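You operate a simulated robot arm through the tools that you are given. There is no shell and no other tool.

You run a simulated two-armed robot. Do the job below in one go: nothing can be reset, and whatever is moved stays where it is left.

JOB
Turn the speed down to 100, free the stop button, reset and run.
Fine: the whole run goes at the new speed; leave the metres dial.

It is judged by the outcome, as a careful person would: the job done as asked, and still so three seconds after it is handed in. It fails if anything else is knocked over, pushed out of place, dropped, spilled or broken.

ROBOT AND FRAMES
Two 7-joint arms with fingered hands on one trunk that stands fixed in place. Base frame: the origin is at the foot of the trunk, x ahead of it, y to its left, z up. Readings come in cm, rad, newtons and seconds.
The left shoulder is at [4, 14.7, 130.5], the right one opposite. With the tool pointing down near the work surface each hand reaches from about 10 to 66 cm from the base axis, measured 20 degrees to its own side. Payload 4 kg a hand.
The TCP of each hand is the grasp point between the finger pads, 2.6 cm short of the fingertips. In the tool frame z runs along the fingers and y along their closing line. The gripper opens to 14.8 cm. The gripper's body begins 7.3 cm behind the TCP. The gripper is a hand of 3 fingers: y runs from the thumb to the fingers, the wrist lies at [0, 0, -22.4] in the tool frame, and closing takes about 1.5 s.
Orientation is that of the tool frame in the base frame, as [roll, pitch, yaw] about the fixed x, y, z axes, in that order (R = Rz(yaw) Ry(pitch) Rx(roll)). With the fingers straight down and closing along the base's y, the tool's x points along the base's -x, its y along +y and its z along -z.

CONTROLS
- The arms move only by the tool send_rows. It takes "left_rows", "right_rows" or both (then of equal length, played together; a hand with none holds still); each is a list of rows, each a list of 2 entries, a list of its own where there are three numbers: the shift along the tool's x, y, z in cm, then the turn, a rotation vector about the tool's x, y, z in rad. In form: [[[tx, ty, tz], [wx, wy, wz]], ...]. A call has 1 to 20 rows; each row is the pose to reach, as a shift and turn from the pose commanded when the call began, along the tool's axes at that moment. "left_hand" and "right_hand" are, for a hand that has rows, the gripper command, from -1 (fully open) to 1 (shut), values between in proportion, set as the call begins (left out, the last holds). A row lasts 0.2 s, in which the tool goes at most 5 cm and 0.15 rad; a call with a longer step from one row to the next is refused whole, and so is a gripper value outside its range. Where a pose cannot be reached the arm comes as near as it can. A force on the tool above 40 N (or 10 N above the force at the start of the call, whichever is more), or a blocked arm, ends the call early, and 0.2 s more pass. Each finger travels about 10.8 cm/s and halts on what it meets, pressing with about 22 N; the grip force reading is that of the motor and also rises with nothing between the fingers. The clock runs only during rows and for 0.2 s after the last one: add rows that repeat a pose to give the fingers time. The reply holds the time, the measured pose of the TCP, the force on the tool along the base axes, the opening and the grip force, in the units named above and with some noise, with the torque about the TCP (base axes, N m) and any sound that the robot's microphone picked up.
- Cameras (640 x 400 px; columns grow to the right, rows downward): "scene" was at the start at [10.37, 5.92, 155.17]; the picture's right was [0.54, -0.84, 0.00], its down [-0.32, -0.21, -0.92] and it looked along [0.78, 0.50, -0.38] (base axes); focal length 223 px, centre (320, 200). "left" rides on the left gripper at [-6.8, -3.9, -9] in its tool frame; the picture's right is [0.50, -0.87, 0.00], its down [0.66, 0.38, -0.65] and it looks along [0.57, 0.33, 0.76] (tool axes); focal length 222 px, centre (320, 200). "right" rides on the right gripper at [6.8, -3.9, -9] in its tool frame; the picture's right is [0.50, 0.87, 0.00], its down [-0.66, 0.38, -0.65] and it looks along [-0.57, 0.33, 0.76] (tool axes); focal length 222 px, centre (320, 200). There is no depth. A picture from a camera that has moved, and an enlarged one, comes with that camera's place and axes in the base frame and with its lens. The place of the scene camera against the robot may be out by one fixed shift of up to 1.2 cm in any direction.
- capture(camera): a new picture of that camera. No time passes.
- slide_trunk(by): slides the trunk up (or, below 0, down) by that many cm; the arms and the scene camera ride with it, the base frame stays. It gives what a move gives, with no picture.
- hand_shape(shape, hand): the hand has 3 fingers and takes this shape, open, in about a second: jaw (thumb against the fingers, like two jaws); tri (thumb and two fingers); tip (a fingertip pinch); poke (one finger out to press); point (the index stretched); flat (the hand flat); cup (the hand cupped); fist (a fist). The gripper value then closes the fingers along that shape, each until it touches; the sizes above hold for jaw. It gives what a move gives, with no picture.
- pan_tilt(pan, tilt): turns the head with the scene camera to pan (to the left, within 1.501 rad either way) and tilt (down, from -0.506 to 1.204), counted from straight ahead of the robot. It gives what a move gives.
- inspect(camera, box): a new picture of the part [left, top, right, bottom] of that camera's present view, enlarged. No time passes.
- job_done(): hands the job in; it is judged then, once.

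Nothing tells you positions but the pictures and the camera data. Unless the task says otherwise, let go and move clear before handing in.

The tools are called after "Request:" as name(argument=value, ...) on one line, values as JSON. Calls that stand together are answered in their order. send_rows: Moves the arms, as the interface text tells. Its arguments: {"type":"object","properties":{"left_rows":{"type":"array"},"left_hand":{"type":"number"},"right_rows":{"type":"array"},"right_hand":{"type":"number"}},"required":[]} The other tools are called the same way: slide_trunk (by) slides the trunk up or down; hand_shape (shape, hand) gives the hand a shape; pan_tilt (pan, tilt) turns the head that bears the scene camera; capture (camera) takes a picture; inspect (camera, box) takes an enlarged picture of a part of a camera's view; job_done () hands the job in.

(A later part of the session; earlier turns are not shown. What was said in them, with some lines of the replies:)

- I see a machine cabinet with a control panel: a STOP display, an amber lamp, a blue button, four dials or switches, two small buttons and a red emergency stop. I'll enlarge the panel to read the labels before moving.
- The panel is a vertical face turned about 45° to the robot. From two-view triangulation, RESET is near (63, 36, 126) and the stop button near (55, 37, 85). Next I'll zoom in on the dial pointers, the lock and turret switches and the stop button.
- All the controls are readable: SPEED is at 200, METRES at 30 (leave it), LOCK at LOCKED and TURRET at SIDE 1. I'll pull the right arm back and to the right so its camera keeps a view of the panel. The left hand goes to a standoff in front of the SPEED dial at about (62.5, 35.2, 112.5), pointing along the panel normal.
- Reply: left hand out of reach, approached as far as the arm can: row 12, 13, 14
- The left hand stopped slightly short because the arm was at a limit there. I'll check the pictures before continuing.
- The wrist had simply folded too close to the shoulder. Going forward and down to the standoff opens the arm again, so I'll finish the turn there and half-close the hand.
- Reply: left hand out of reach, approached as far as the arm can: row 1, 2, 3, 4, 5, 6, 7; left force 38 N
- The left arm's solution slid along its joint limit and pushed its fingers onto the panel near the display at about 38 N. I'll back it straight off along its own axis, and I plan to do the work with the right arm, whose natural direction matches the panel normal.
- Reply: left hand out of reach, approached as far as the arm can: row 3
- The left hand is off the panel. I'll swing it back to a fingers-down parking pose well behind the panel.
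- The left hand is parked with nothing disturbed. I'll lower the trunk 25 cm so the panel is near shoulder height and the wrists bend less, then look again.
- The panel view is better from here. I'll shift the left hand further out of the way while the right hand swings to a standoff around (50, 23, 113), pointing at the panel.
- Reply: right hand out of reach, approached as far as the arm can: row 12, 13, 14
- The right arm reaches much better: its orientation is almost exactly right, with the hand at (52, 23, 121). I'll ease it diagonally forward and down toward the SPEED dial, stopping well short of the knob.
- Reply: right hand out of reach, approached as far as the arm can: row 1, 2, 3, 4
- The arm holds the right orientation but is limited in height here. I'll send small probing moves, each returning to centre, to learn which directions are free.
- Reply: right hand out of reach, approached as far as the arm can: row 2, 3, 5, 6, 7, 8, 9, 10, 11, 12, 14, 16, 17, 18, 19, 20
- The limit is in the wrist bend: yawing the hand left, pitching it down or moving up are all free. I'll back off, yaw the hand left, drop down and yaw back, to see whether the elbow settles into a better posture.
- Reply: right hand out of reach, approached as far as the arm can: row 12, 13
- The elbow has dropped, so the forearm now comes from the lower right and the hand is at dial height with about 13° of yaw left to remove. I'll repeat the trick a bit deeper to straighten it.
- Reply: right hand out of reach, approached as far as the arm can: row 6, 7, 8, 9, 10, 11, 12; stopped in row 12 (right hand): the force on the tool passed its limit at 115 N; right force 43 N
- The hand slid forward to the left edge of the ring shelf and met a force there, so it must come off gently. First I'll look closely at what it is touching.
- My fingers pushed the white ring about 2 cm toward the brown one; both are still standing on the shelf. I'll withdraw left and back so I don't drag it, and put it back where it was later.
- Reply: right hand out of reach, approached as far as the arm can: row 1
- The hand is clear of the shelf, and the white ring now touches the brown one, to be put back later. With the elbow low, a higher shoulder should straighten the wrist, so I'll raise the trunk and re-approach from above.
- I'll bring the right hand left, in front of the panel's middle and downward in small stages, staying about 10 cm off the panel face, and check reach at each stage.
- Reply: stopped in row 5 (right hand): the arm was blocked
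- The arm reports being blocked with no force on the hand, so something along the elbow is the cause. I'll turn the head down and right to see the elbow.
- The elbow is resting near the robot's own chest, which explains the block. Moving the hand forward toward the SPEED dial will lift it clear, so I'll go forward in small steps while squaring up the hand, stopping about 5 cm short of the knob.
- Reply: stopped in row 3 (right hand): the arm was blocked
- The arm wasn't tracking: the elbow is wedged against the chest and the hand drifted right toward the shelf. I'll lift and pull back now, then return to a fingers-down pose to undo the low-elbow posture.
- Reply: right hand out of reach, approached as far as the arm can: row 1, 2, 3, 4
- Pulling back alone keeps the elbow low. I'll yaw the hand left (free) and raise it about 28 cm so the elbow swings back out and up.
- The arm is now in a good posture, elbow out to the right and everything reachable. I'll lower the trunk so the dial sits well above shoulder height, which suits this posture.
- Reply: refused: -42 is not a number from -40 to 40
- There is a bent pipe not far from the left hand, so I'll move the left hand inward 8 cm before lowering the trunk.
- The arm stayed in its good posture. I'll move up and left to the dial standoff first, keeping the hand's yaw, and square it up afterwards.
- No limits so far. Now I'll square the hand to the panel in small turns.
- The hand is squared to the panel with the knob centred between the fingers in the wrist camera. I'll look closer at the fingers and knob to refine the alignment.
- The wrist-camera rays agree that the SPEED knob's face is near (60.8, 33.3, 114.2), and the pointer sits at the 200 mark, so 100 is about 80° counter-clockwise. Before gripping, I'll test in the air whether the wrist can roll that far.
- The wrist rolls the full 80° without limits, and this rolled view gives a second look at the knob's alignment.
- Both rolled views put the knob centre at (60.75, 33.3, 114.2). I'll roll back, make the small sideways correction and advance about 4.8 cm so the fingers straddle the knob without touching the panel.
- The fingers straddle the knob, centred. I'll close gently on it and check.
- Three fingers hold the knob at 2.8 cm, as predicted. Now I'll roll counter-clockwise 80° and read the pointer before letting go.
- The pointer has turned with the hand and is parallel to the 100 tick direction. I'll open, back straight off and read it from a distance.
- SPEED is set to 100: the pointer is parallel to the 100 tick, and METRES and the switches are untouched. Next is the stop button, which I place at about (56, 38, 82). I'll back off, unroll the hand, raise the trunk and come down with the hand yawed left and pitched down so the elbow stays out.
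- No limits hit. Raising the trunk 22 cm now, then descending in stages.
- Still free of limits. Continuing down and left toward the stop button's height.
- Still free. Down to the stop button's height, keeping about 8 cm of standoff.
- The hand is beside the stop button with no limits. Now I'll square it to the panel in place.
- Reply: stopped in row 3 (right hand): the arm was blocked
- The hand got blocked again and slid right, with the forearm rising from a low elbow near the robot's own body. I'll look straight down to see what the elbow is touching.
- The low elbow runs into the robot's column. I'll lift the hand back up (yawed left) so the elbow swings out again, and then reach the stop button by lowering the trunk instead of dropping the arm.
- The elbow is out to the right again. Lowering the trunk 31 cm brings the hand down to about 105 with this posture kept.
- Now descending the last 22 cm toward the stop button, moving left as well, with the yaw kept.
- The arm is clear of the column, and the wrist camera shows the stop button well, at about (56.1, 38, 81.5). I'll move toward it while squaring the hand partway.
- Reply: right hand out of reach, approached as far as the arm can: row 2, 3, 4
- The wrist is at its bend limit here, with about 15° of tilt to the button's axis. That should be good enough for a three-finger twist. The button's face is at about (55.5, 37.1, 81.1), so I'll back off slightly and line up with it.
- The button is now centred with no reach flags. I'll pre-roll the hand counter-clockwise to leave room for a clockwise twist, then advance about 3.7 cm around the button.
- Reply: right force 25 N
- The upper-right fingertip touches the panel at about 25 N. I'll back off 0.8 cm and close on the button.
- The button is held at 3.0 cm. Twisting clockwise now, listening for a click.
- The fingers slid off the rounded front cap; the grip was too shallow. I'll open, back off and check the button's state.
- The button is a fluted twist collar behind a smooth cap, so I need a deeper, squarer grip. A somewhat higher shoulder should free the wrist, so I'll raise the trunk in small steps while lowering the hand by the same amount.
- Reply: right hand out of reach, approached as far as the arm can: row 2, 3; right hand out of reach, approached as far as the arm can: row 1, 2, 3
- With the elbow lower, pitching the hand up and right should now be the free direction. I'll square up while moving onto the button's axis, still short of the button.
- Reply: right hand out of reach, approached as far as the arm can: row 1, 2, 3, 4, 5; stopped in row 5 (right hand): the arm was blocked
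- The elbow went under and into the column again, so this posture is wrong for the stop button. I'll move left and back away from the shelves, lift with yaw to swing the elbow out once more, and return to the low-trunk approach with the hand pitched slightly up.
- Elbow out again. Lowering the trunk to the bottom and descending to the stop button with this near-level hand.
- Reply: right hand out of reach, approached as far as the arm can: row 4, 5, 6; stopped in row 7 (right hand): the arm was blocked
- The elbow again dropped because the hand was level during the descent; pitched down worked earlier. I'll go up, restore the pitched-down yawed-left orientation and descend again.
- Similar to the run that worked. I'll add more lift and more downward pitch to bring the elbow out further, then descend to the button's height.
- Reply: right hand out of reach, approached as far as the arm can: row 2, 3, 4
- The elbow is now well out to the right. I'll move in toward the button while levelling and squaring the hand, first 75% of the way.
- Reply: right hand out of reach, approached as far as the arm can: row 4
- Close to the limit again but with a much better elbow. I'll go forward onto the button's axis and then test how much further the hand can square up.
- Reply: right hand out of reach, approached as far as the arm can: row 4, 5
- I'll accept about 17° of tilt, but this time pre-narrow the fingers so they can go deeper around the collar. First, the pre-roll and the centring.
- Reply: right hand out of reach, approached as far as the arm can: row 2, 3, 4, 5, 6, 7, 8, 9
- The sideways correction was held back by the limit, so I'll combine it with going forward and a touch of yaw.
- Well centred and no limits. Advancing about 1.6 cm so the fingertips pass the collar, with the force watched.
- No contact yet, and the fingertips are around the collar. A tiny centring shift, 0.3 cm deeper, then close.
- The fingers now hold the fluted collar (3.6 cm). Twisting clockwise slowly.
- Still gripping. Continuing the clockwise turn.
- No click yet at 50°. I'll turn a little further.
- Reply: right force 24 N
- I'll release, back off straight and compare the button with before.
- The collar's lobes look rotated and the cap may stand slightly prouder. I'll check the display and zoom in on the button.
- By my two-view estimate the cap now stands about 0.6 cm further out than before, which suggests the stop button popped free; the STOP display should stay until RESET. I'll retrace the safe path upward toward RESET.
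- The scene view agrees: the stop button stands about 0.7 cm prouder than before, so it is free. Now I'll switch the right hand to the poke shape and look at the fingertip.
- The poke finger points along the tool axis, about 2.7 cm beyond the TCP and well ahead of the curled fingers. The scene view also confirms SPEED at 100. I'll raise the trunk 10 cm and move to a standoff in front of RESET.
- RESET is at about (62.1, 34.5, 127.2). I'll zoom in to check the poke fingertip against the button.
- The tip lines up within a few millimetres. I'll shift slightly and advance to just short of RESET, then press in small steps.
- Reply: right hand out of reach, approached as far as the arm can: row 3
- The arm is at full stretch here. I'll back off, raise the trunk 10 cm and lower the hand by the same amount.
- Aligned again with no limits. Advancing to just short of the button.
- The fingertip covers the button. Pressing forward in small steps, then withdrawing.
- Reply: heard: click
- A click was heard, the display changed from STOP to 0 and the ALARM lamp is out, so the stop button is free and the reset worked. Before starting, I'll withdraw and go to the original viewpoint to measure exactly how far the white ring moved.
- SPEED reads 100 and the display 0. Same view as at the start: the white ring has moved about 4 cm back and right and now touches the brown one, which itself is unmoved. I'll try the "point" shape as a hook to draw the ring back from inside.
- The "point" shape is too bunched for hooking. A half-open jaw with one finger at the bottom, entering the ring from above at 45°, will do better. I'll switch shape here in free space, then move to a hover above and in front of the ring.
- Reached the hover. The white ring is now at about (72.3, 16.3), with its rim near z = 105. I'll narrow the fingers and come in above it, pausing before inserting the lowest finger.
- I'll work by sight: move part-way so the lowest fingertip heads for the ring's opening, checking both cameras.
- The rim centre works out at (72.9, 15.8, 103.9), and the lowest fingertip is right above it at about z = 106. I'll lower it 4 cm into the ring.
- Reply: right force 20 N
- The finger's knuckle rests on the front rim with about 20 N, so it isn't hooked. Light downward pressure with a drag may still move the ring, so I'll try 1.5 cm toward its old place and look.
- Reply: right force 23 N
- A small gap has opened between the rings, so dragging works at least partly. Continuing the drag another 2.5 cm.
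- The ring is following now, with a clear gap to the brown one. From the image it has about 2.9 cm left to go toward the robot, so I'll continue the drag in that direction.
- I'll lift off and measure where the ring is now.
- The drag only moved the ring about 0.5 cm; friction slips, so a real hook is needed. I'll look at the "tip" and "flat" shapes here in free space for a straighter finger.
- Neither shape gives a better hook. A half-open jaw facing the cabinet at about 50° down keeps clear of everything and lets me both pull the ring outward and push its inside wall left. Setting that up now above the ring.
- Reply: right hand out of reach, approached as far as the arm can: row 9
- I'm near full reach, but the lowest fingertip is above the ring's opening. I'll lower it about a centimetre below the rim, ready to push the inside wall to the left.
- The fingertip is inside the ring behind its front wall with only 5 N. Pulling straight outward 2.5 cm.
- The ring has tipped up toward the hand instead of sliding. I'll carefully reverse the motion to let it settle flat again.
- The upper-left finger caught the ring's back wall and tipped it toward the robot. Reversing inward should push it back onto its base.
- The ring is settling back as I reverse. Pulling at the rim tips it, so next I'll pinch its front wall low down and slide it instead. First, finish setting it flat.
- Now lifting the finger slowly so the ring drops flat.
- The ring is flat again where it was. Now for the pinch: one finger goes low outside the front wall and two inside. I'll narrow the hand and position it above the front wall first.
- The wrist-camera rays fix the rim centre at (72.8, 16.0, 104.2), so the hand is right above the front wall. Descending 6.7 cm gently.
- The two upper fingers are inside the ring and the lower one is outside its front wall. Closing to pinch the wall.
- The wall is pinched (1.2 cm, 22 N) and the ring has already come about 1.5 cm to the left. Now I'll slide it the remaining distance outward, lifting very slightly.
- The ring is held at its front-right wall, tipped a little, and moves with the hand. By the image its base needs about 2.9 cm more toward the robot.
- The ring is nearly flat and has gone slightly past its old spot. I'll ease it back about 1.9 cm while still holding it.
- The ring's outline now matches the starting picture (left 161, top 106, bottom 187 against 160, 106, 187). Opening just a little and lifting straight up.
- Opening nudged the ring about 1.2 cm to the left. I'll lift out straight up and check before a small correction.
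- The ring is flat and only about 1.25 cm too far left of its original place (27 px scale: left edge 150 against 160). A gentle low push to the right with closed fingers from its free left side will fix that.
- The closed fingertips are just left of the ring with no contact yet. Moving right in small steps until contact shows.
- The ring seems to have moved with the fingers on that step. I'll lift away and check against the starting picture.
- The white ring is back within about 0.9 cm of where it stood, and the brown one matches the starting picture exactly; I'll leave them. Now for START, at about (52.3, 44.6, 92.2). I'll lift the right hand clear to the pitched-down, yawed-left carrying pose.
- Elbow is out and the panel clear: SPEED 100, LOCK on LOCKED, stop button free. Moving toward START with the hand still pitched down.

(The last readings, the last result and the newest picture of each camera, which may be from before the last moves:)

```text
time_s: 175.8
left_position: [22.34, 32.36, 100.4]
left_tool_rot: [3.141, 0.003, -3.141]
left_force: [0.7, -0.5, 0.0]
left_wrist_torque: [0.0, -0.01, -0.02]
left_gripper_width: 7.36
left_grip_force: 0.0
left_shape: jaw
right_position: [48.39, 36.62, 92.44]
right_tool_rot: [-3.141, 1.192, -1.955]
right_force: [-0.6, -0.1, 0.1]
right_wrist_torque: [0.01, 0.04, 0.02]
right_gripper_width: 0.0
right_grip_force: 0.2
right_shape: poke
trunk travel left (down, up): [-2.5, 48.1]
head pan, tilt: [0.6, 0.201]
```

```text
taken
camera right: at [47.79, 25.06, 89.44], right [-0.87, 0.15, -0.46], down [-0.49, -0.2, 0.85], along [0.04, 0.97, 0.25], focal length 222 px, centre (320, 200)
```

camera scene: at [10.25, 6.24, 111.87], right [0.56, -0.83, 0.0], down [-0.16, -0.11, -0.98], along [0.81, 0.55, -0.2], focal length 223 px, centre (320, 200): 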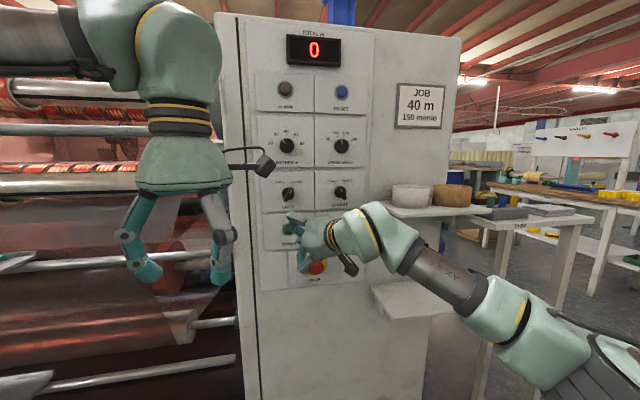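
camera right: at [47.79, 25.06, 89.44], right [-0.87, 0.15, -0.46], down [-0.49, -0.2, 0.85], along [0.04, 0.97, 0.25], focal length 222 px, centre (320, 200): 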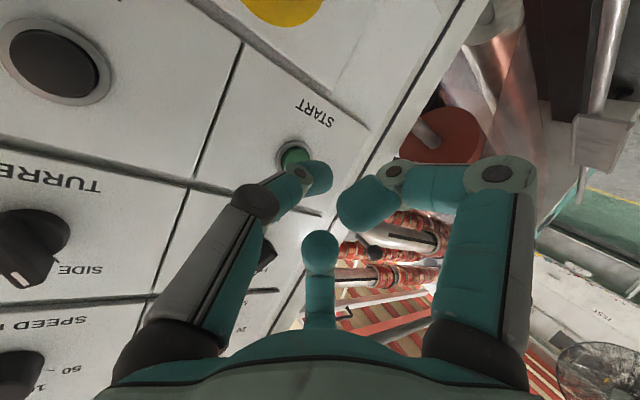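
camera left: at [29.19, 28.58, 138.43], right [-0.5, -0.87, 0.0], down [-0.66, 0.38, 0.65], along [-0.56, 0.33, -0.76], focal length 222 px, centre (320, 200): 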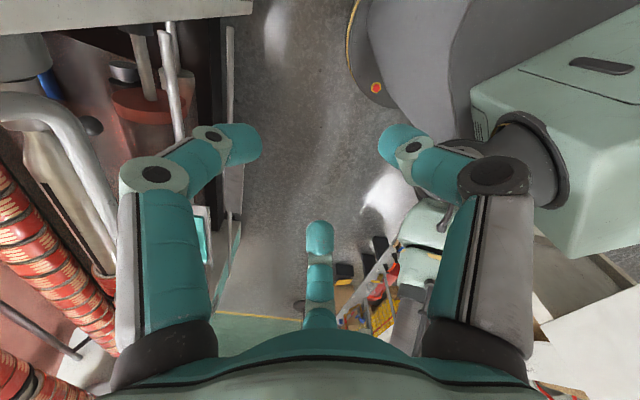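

I can see START just ahead of the fingertip. I'll level the hand and aim at the button from a 3–4 cm standoff.

Request:
send_rows(right_rows=[[[-0.4, 0, 0.7], [0.035, -0.1, 0.01]], [[-0.8, 0, 1.5], [0.07, -0.2, 0.016]], [[-1.2, 0, 2.2], [0.102, -0.292, 0.024]]])

Request:
send_rows(right_rows=[[[0, 0, 0], [0, 0, -0.145]], [[0, 0, 0], [0, 0, -0.29]], [[0, 0, 0], [0, 0, -0.435]], [[0, 0, 0], [0, 0, -0.58]], [[0, 0, 0], [0, 0, -0.725]], [[0, 0, 0], [0, 0, -0.87]], [[0, 0, 0], [0, 0, -1.015]], [[0, 0, 0], [0, 0, -1.16]], [[0, 0, 0], [0, 0, -1.305]], [[0, 0, 0], [0, 0, -1.45]]])

Request:
capture(camera="right")

Request:
inspect(camera="scene", box=[250, 170, 370, 290])

```text
time_s: 176.6
left_position: [22.27, 32.18, 100.3]
left_tool_rot: [-3.141, 0.002, -3.141]
left_force: [0.4, -0.2, 0.3]
left_wrist_torque: [0.01, 0.01, 0.04]
left_gripper_width: 7.37
left_grip_force: 0.1
left_shape: jaw
right_position: [49.24, 39.0, 92.67]
right_tool_rot: [-3.12, 1.486, -2.038]
right_force: [0.1, 0.0, -0.1]
right_wrist_torque: [-0.03, -0.03, -0.01]
right_gripper_width: 0.0
right_grip_force: 0.1
right_shape: poke
trunk travel left (down, up): [-2.5, 48.1]
head pan, tilt: [0.6, 0.201]
```

```text
time_s: 178.8
left_position: [22.45, 32.36, 100.22]
left_tool_rot: [3.141, 0.001, -3.14]
left_force: [0.4, -0.1, 0.2]
left_wrist_torque: [-0.03, 0.0, 0.01]
left_gripper_width: 7.35
left_grip_force: 0.1
left_shape: jaw
right_position: [49.42, 38.79, 92.8]
right_tool_rot: [-1.66, 0.118, -0.499]
right_force: [0.0, -0.7, -0.1]
right_wrist_torque: [-0.02, 0.02, -0.02]
right_gripper_width: 0.01
right_grip_force: 0.2
right_shape: poke
trunk travel left (down, up): [-2.5, 48.1]
head pan, tilt: [0.6, 0.201]
```

```text
taken
camera right: at [51.43, 27.78, 96.65], right [0.31, -0.26, -0.92], down [-0.93, -0.27, -0.24], along [-0.19, 0.93, -0.32], focal length 222 px, centre (320, 200)
```

right: 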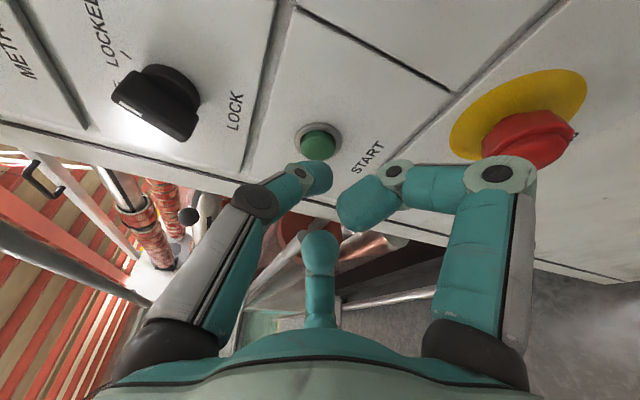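

```text
3.33 times, centred on (310, 230) of scene
camera zoom: at [10.24, 6.19, 111.87], right [0.56, -0.83, 0.0], down [-0.16, -0.11, -0.98], along [0.81, 0.55, -0.2], focal length 742 px, centre (353, 100)
```

zoom: 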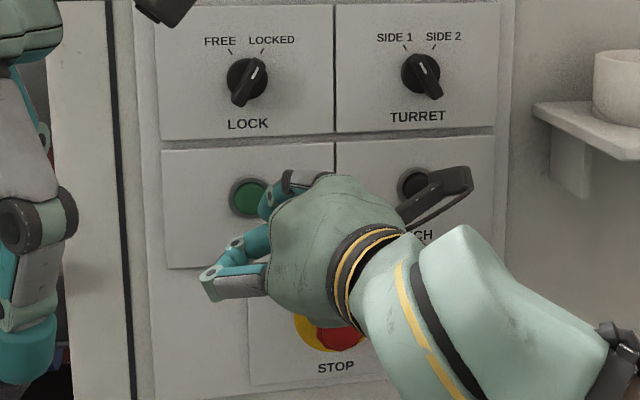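

START is exactly on the finger's axis, 3.7 cm ahead, with LOCK and the stop button well clear of the other fingers. Advancing and pressing in small steps.

Request:
send_rows(right_rows=[[[0, 0, 1.2], [0, 0, 0]], [[0, 0, 2.3], [0, 0, 0]], [[0, 0, 3], [0, 0, 0]]])

Request:
inspect(camera="right", box=[240, 90, 460, 240])

```text
time_s: 179.6
left_position: [22.21, 32.33, 100.31]
left_tool_rot: [3.141, 0.002, 3.141]
left_force: [-0.8, -0.4, 0.4]
left_wrist_torque: [0.03, 0.03, -0.02]
left_gripper_width: 7.37
left_grip_force: 0.0
left_shape: jaw
right_position: [50.68, 41.36, 92.49]
right_tool_rot: [-1.658, 0.119, -0.5]
right_force: [-1.2, -2.3, 0.4]
right_wrist_torque: [-0.01, 0.01, -0.01]
right_gripper_width: 0.0
right_grip_force: 0.1
right_shape: poke
trunk travel left (down, up): [-2.5, 48.1]
head pan, tilt: [0.6, 0.201]
heard: click
```

```text
2.67 times, centred on (350, 165) of right
camera zoom: at [52.83, 30.34, 96.39], right [0.31, -0.26, -0.92], down [-0.93, -0.27, -0.24], along [-0.19, 0.93, -0.32], focal length 592 px, centre (240, 293)
```

zoom: 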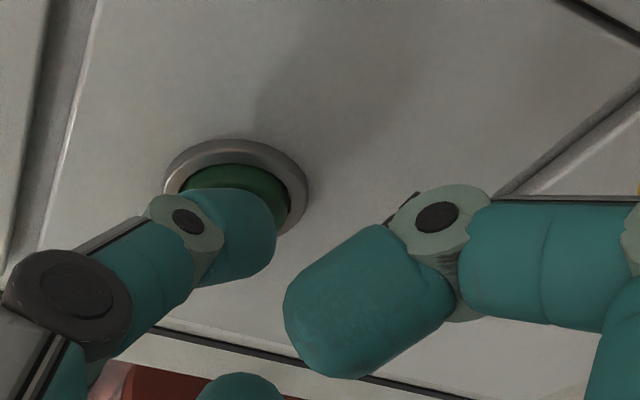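

A click was heard on START. I'll check the display before withdrawing.

Request:
capture(camera="scene")

Request:
inspect(camera="scene", box=[250, 20, 380, 120])

```text
taken
camera scene: at [10.22, 6.17, 111.88], right [0.56, -0.83, 0.0], down [-0.16, -0.11, -0.98], along [0.81, 0.55, -0.2], focal length 223 px, centre (320, 200)
```

scene: 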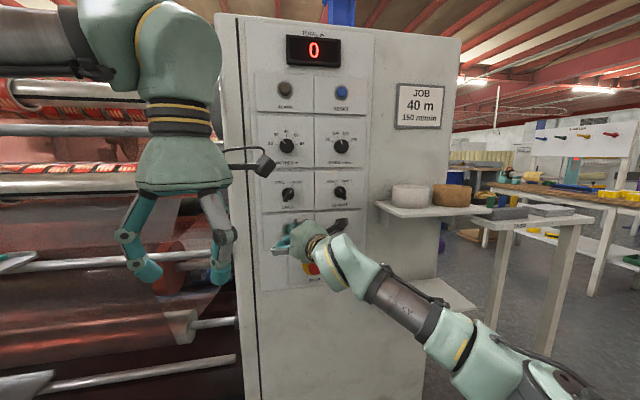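

```text
4.00 times, centred on (315, 70) of scene
camera zoom: at [10.22, 6.17, 111.88], right [0.56, -0.83, 0.0], down [-0.16, -0.11, -0.98], along [0.81, 0.55, -0.2], focal length 891 px, centre (340, 720)
```

zoom: 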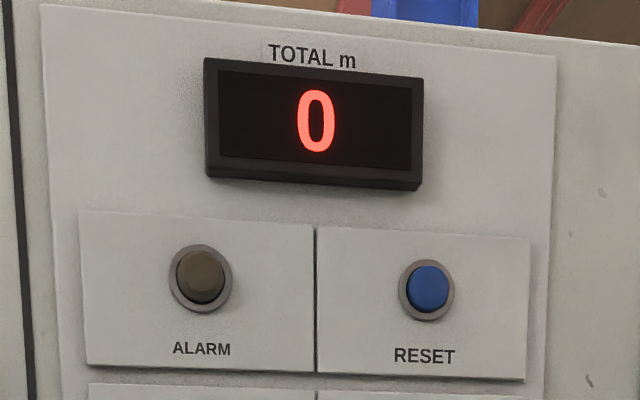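

The click came only at the end of the move, so the count may just be starting. I'll withdraw straight back and watch it.

Request:
send_rows(right_rows=[[[0, 0, -1], [0, 0, 0]], [[0, 0, -2.2], [0, 0, 0]], [[0, 0, -3.5], [0, 0, 0]]])

Request:
inspect(camera="scene", box=[230, 20, 390, 290])

```text
time_s: 180.4
left_position: [22.29, 32.37, 100.41]
left_tool_rot: [3.14, 0.001, -3.141]
left_force: [0.1, 0.4, -0.2]
left_wrist_torque: [0.03, -0.04, 0.01]
left_gripper_width: 7.4
left_grip_force: 0.0
left_shape: jaw
right_position: [48.98, 38.42, 92.99]
right_tool_rot: [-1.658, 0.121, -0.501]
right_force: [0.0, -0.2, 0.1]
right_wrist_torque: [0.02, 0.01, -0.04]
right_gripper_width: 0.0
right_grip_force: 0.0
right_shape: poke
trunk travel left (down, up): [-2.5, 48.1]
head pan, tilt: [0.6, 0.201]
```

```text
1.48 times, centred on (310, 155) of scene
camera zoom: at [10.21, 6.14, 111.88], right [0.56, -0.83, 0.0], down [-0.16, -0.11, -0.98], along [0.81, 0.55, -0.2], focal length 330 px, centre (335, 267)
```

zoom: 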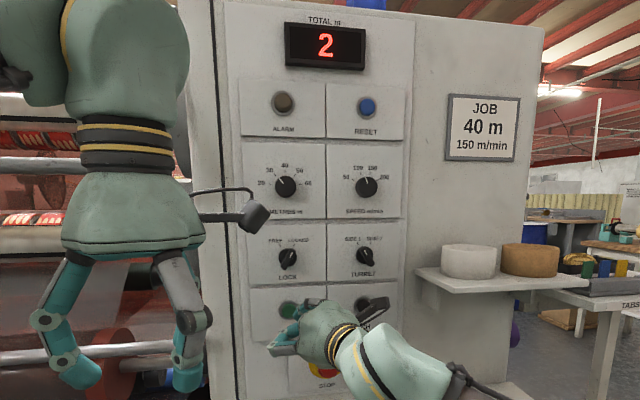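

The line is running: TOTAL reads 2 m and climbing, with SPEED at 100. I'll pull the hand well clear, backing off first so nothing brushes the stop button.

Request:
send_rows(right_rows=[[[0, 0, -2.5], [0, 0, 0]], [[0.5, -1, -5], [0, 0, 0]], [[2, -2.5, -7], [0, 0, 0]], [[3.8, -4.5, -8.8], [0, 0, 0]], [[5.5, -6.86, -10.1], [0, 0, 0]], [[6.5, -9.5, -12], [0, 0, 0]], [[7, -12, -14], [0, 0, 0]]])

Request:
capture(camera="scene")

Request:
inspect(camera="scene", box=[230, 20, 390, 290])

```text
time_s: 182.0
left_position: [22.34, 32.28, 100.35]
left_tool_rot: [3.141, 0.001, 3.139]
left_force: [-0.5, 0.0, 0.3]
left_wrist_torque: [0.02, -0.02, 0.01]
left_gripper_width: 7.39
left_grip_force: 0.1
left_shape: jaw
right_position: [50.3, 23.05, 105.21]
right_tool_rot: [-1.662, 0.12, -0.503]
right_force: [-0.2, -0.4, 0.3]
right_wrist_torque: [0.03, 0.03, -0.01]
right_gripper_width: 0.0
right_grip_force: 0.0
right_shape: poke
right hand out of reach, approached as far as the arm can: row 1, 2
trunk travel left (down, up): [-2.5, 48.1]
head pan, tilt: [0.6, 0.201]
```

```text
taken
camera scene: at [10.21, 6.16, 111.88], right [0.56, -0.83, 0.0], down [-0.16, -0.11, -0.98], along [0.81, 0.55, -0.2], focal length 223 px, centre (320, 200)
```

scene: 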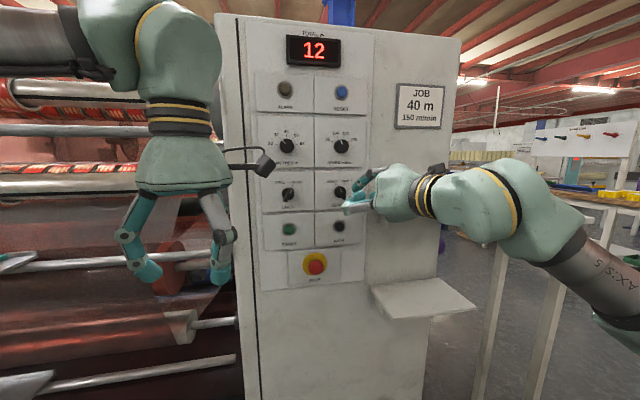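

```text
1.48 times, centred on (310, 155) of scene
camera zoom: at [10.21, 6.16, 111.88], right [0.56, -0.83, 0.0], down [-0.16, -0.11, -0.98], along [0.81, 0.55, -0.2], focal length 330 px, centre (335, 267)
```

zoom: 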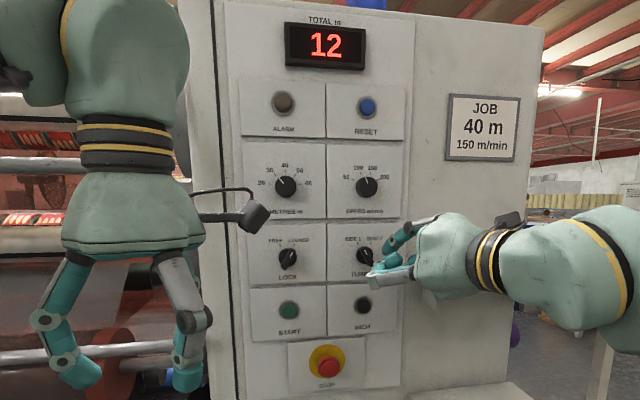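

TOTAL is at 12 m and climbing steadily. I'll move the right hand further out of the way and watch the run continue.

Request:
send_rows(right_rows=[[[1.5, -1, -1.5], [0, 0, 0]], [[3, -2, -3], [0, 0, 0]], [[4.5, -3, -4], [0, 0, 0]], [[6, -4, -5], [0, 0, 0]], [[6, -4, -5], [0, 0, 0]], [[6, -4, -5], [0, 0, 0]], [[6, -4, -5], [0, 0, 0]], [[6, -4, -5], [0, 0, 0]]])

Request:
capture(camera="scene")

Request:
inspect(camera="scene", box=[250, 100, 380, 200])

```text
time_s: 183.8
left_position: [22.24, 32.36, 100.39]
left_tool_rot: [3.141, 0.002, 3.14]
left_force: [0.1, -0.8, -0.3]
left_wrist_torque: [-0.01, -0.02, 0.01]
left_gripper_width: 7.38
left_grip_force: 0.0
left_shape: jaw
right_position: [53.86, 15.88, 108.78]
right_tool_rot: [-1.66, 0.12, -0.501]
right_force: [0.2, 0.0, 0.0]
right_wrist_torque: [0.02, -0.01, 0.0]
right_gripper_width: 0.01
right_grip_force: 0.1
right_shape: poke
trunk travel left (down, up): [-2.5, 48.1]
head pan, tilt: [0.6, 0.201]
```

```text
taken
camera scene: at [10.24, 6.18, 111.87], right [0.56, -0.83, 0.0], down [-0.16, -0.11, -0.98], along [0.81, 0.55, -0.2], focal length 223 px, centre (320, 200)
```

scene: 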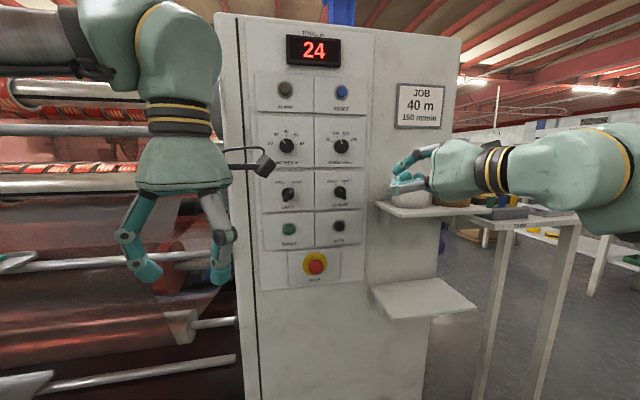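

```text
4.00 times, centred on (315, 150) of scene
camera zoom: at [10.24, 6.18, 111.87], right [0.56, -0.83, 0.0], down [-0.16, -0.11, -0.98], along [0.81, 0.55, -0.2], focal length 891 px, centre (340, 400)
```

zoom: 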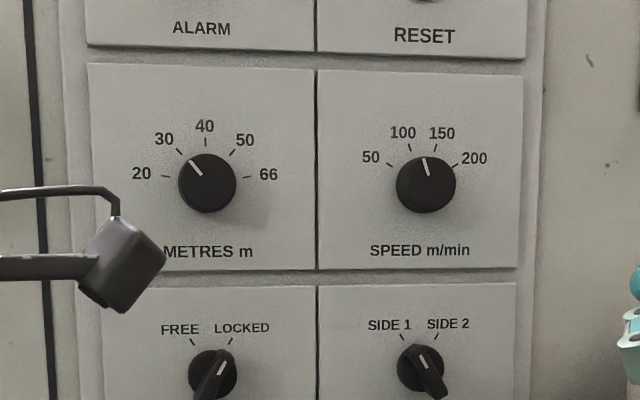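

SPEED clearly reads 100 and METRES is still at 30, with 24 m done. I'll wait about two seconds for the run to finish and look again.

Request:
send_rows(right_rows=[[[0, 0, 0], [0, 0, 0]], [[0, 0, 0], [0, 0, 0]], [[0, 0, 0], [0, 0, 0]], [[0, 0, 0], [0, 0, 0]], [[0, 0, 0], [0, 0, 0]], [[0, 0, 0], [0, 0, 0]], [[0, 0, 0], [0, 0, 0]], [[0, 0, 0], [0, 0, 0]], [[0, 0, 0], [0, 0, 0]], [[0, 0, 0], [0, 0, 0]]])

Request:
capture(camera="scene")

```text
time_s: 186.0
left_position: [22.33, 32.34, 100.23]
left_tool_rot: [3.14, 0.003, -3.141]
left_force: [-0.7, 0.5, 0.0]
left_wrist_torque: [-0.02, 0.01, 0.01]
left_gripper_width: 7.4
left_grip_force: 0.0
left_shape: jaw
right_position: [53.87, 15.82, 108.79]
right_tool_rot: [-1.661, 0.12, -0.501]
right_force: [0.0, -1.1, -0.7]
right_wrist_torque: [0.03, 0.03, -0.03]
right_gripper_width: 0.02
right_grip_force: 0.2
right_shape: poke
trunk travel left (down, up): [-2.5, 48.1]
head pan, tilt: [0.6, 0.201]
```

```text
taken
camera scene: at [10.24, 6.18, 111.87], right [0.56, -0.83, 0.0], down [-0.16, -0.11, -0.98], along [0.81, 0.55, -0.2], focal length 223 px, centre (320, 200)
```

scene: 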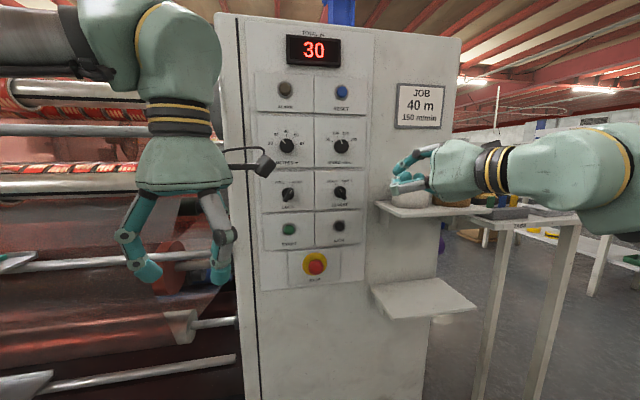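

The run has finished at TOTAL 30 m, matching the METRES dial. The ALARM lamp is off, SPEED is at 100, the stop button is free, and both hands are clear of everything. I'm handing the job in.

Request:
job_done()

```text
The job is handed in.
```

The job is done: SPEED is at 100, the stop button is free, RESET cleared the alarm, and START ran the line to 30 m. That matches the METRES dial, which I left alone, and SPEED was set to 100 before START.

Three things went wrong along the way:
- **White ring on the shelf:** my right hand pushed it about 4 cm into the brown ring. While I was moving it back it also tipped up on its edge once. It now stands flat, about 0.9 cm from where it started by my reading of the pictures. The brown ring ended up where it began.
- **Panel contact:** early on, the left fingers pressed the panel near the display with about 38 N. I saw no damage or changed setting, and the display and switches worked normally afterwards.
- **Hard bump:** the push that moved the ring tripped the force limit at 115 N.
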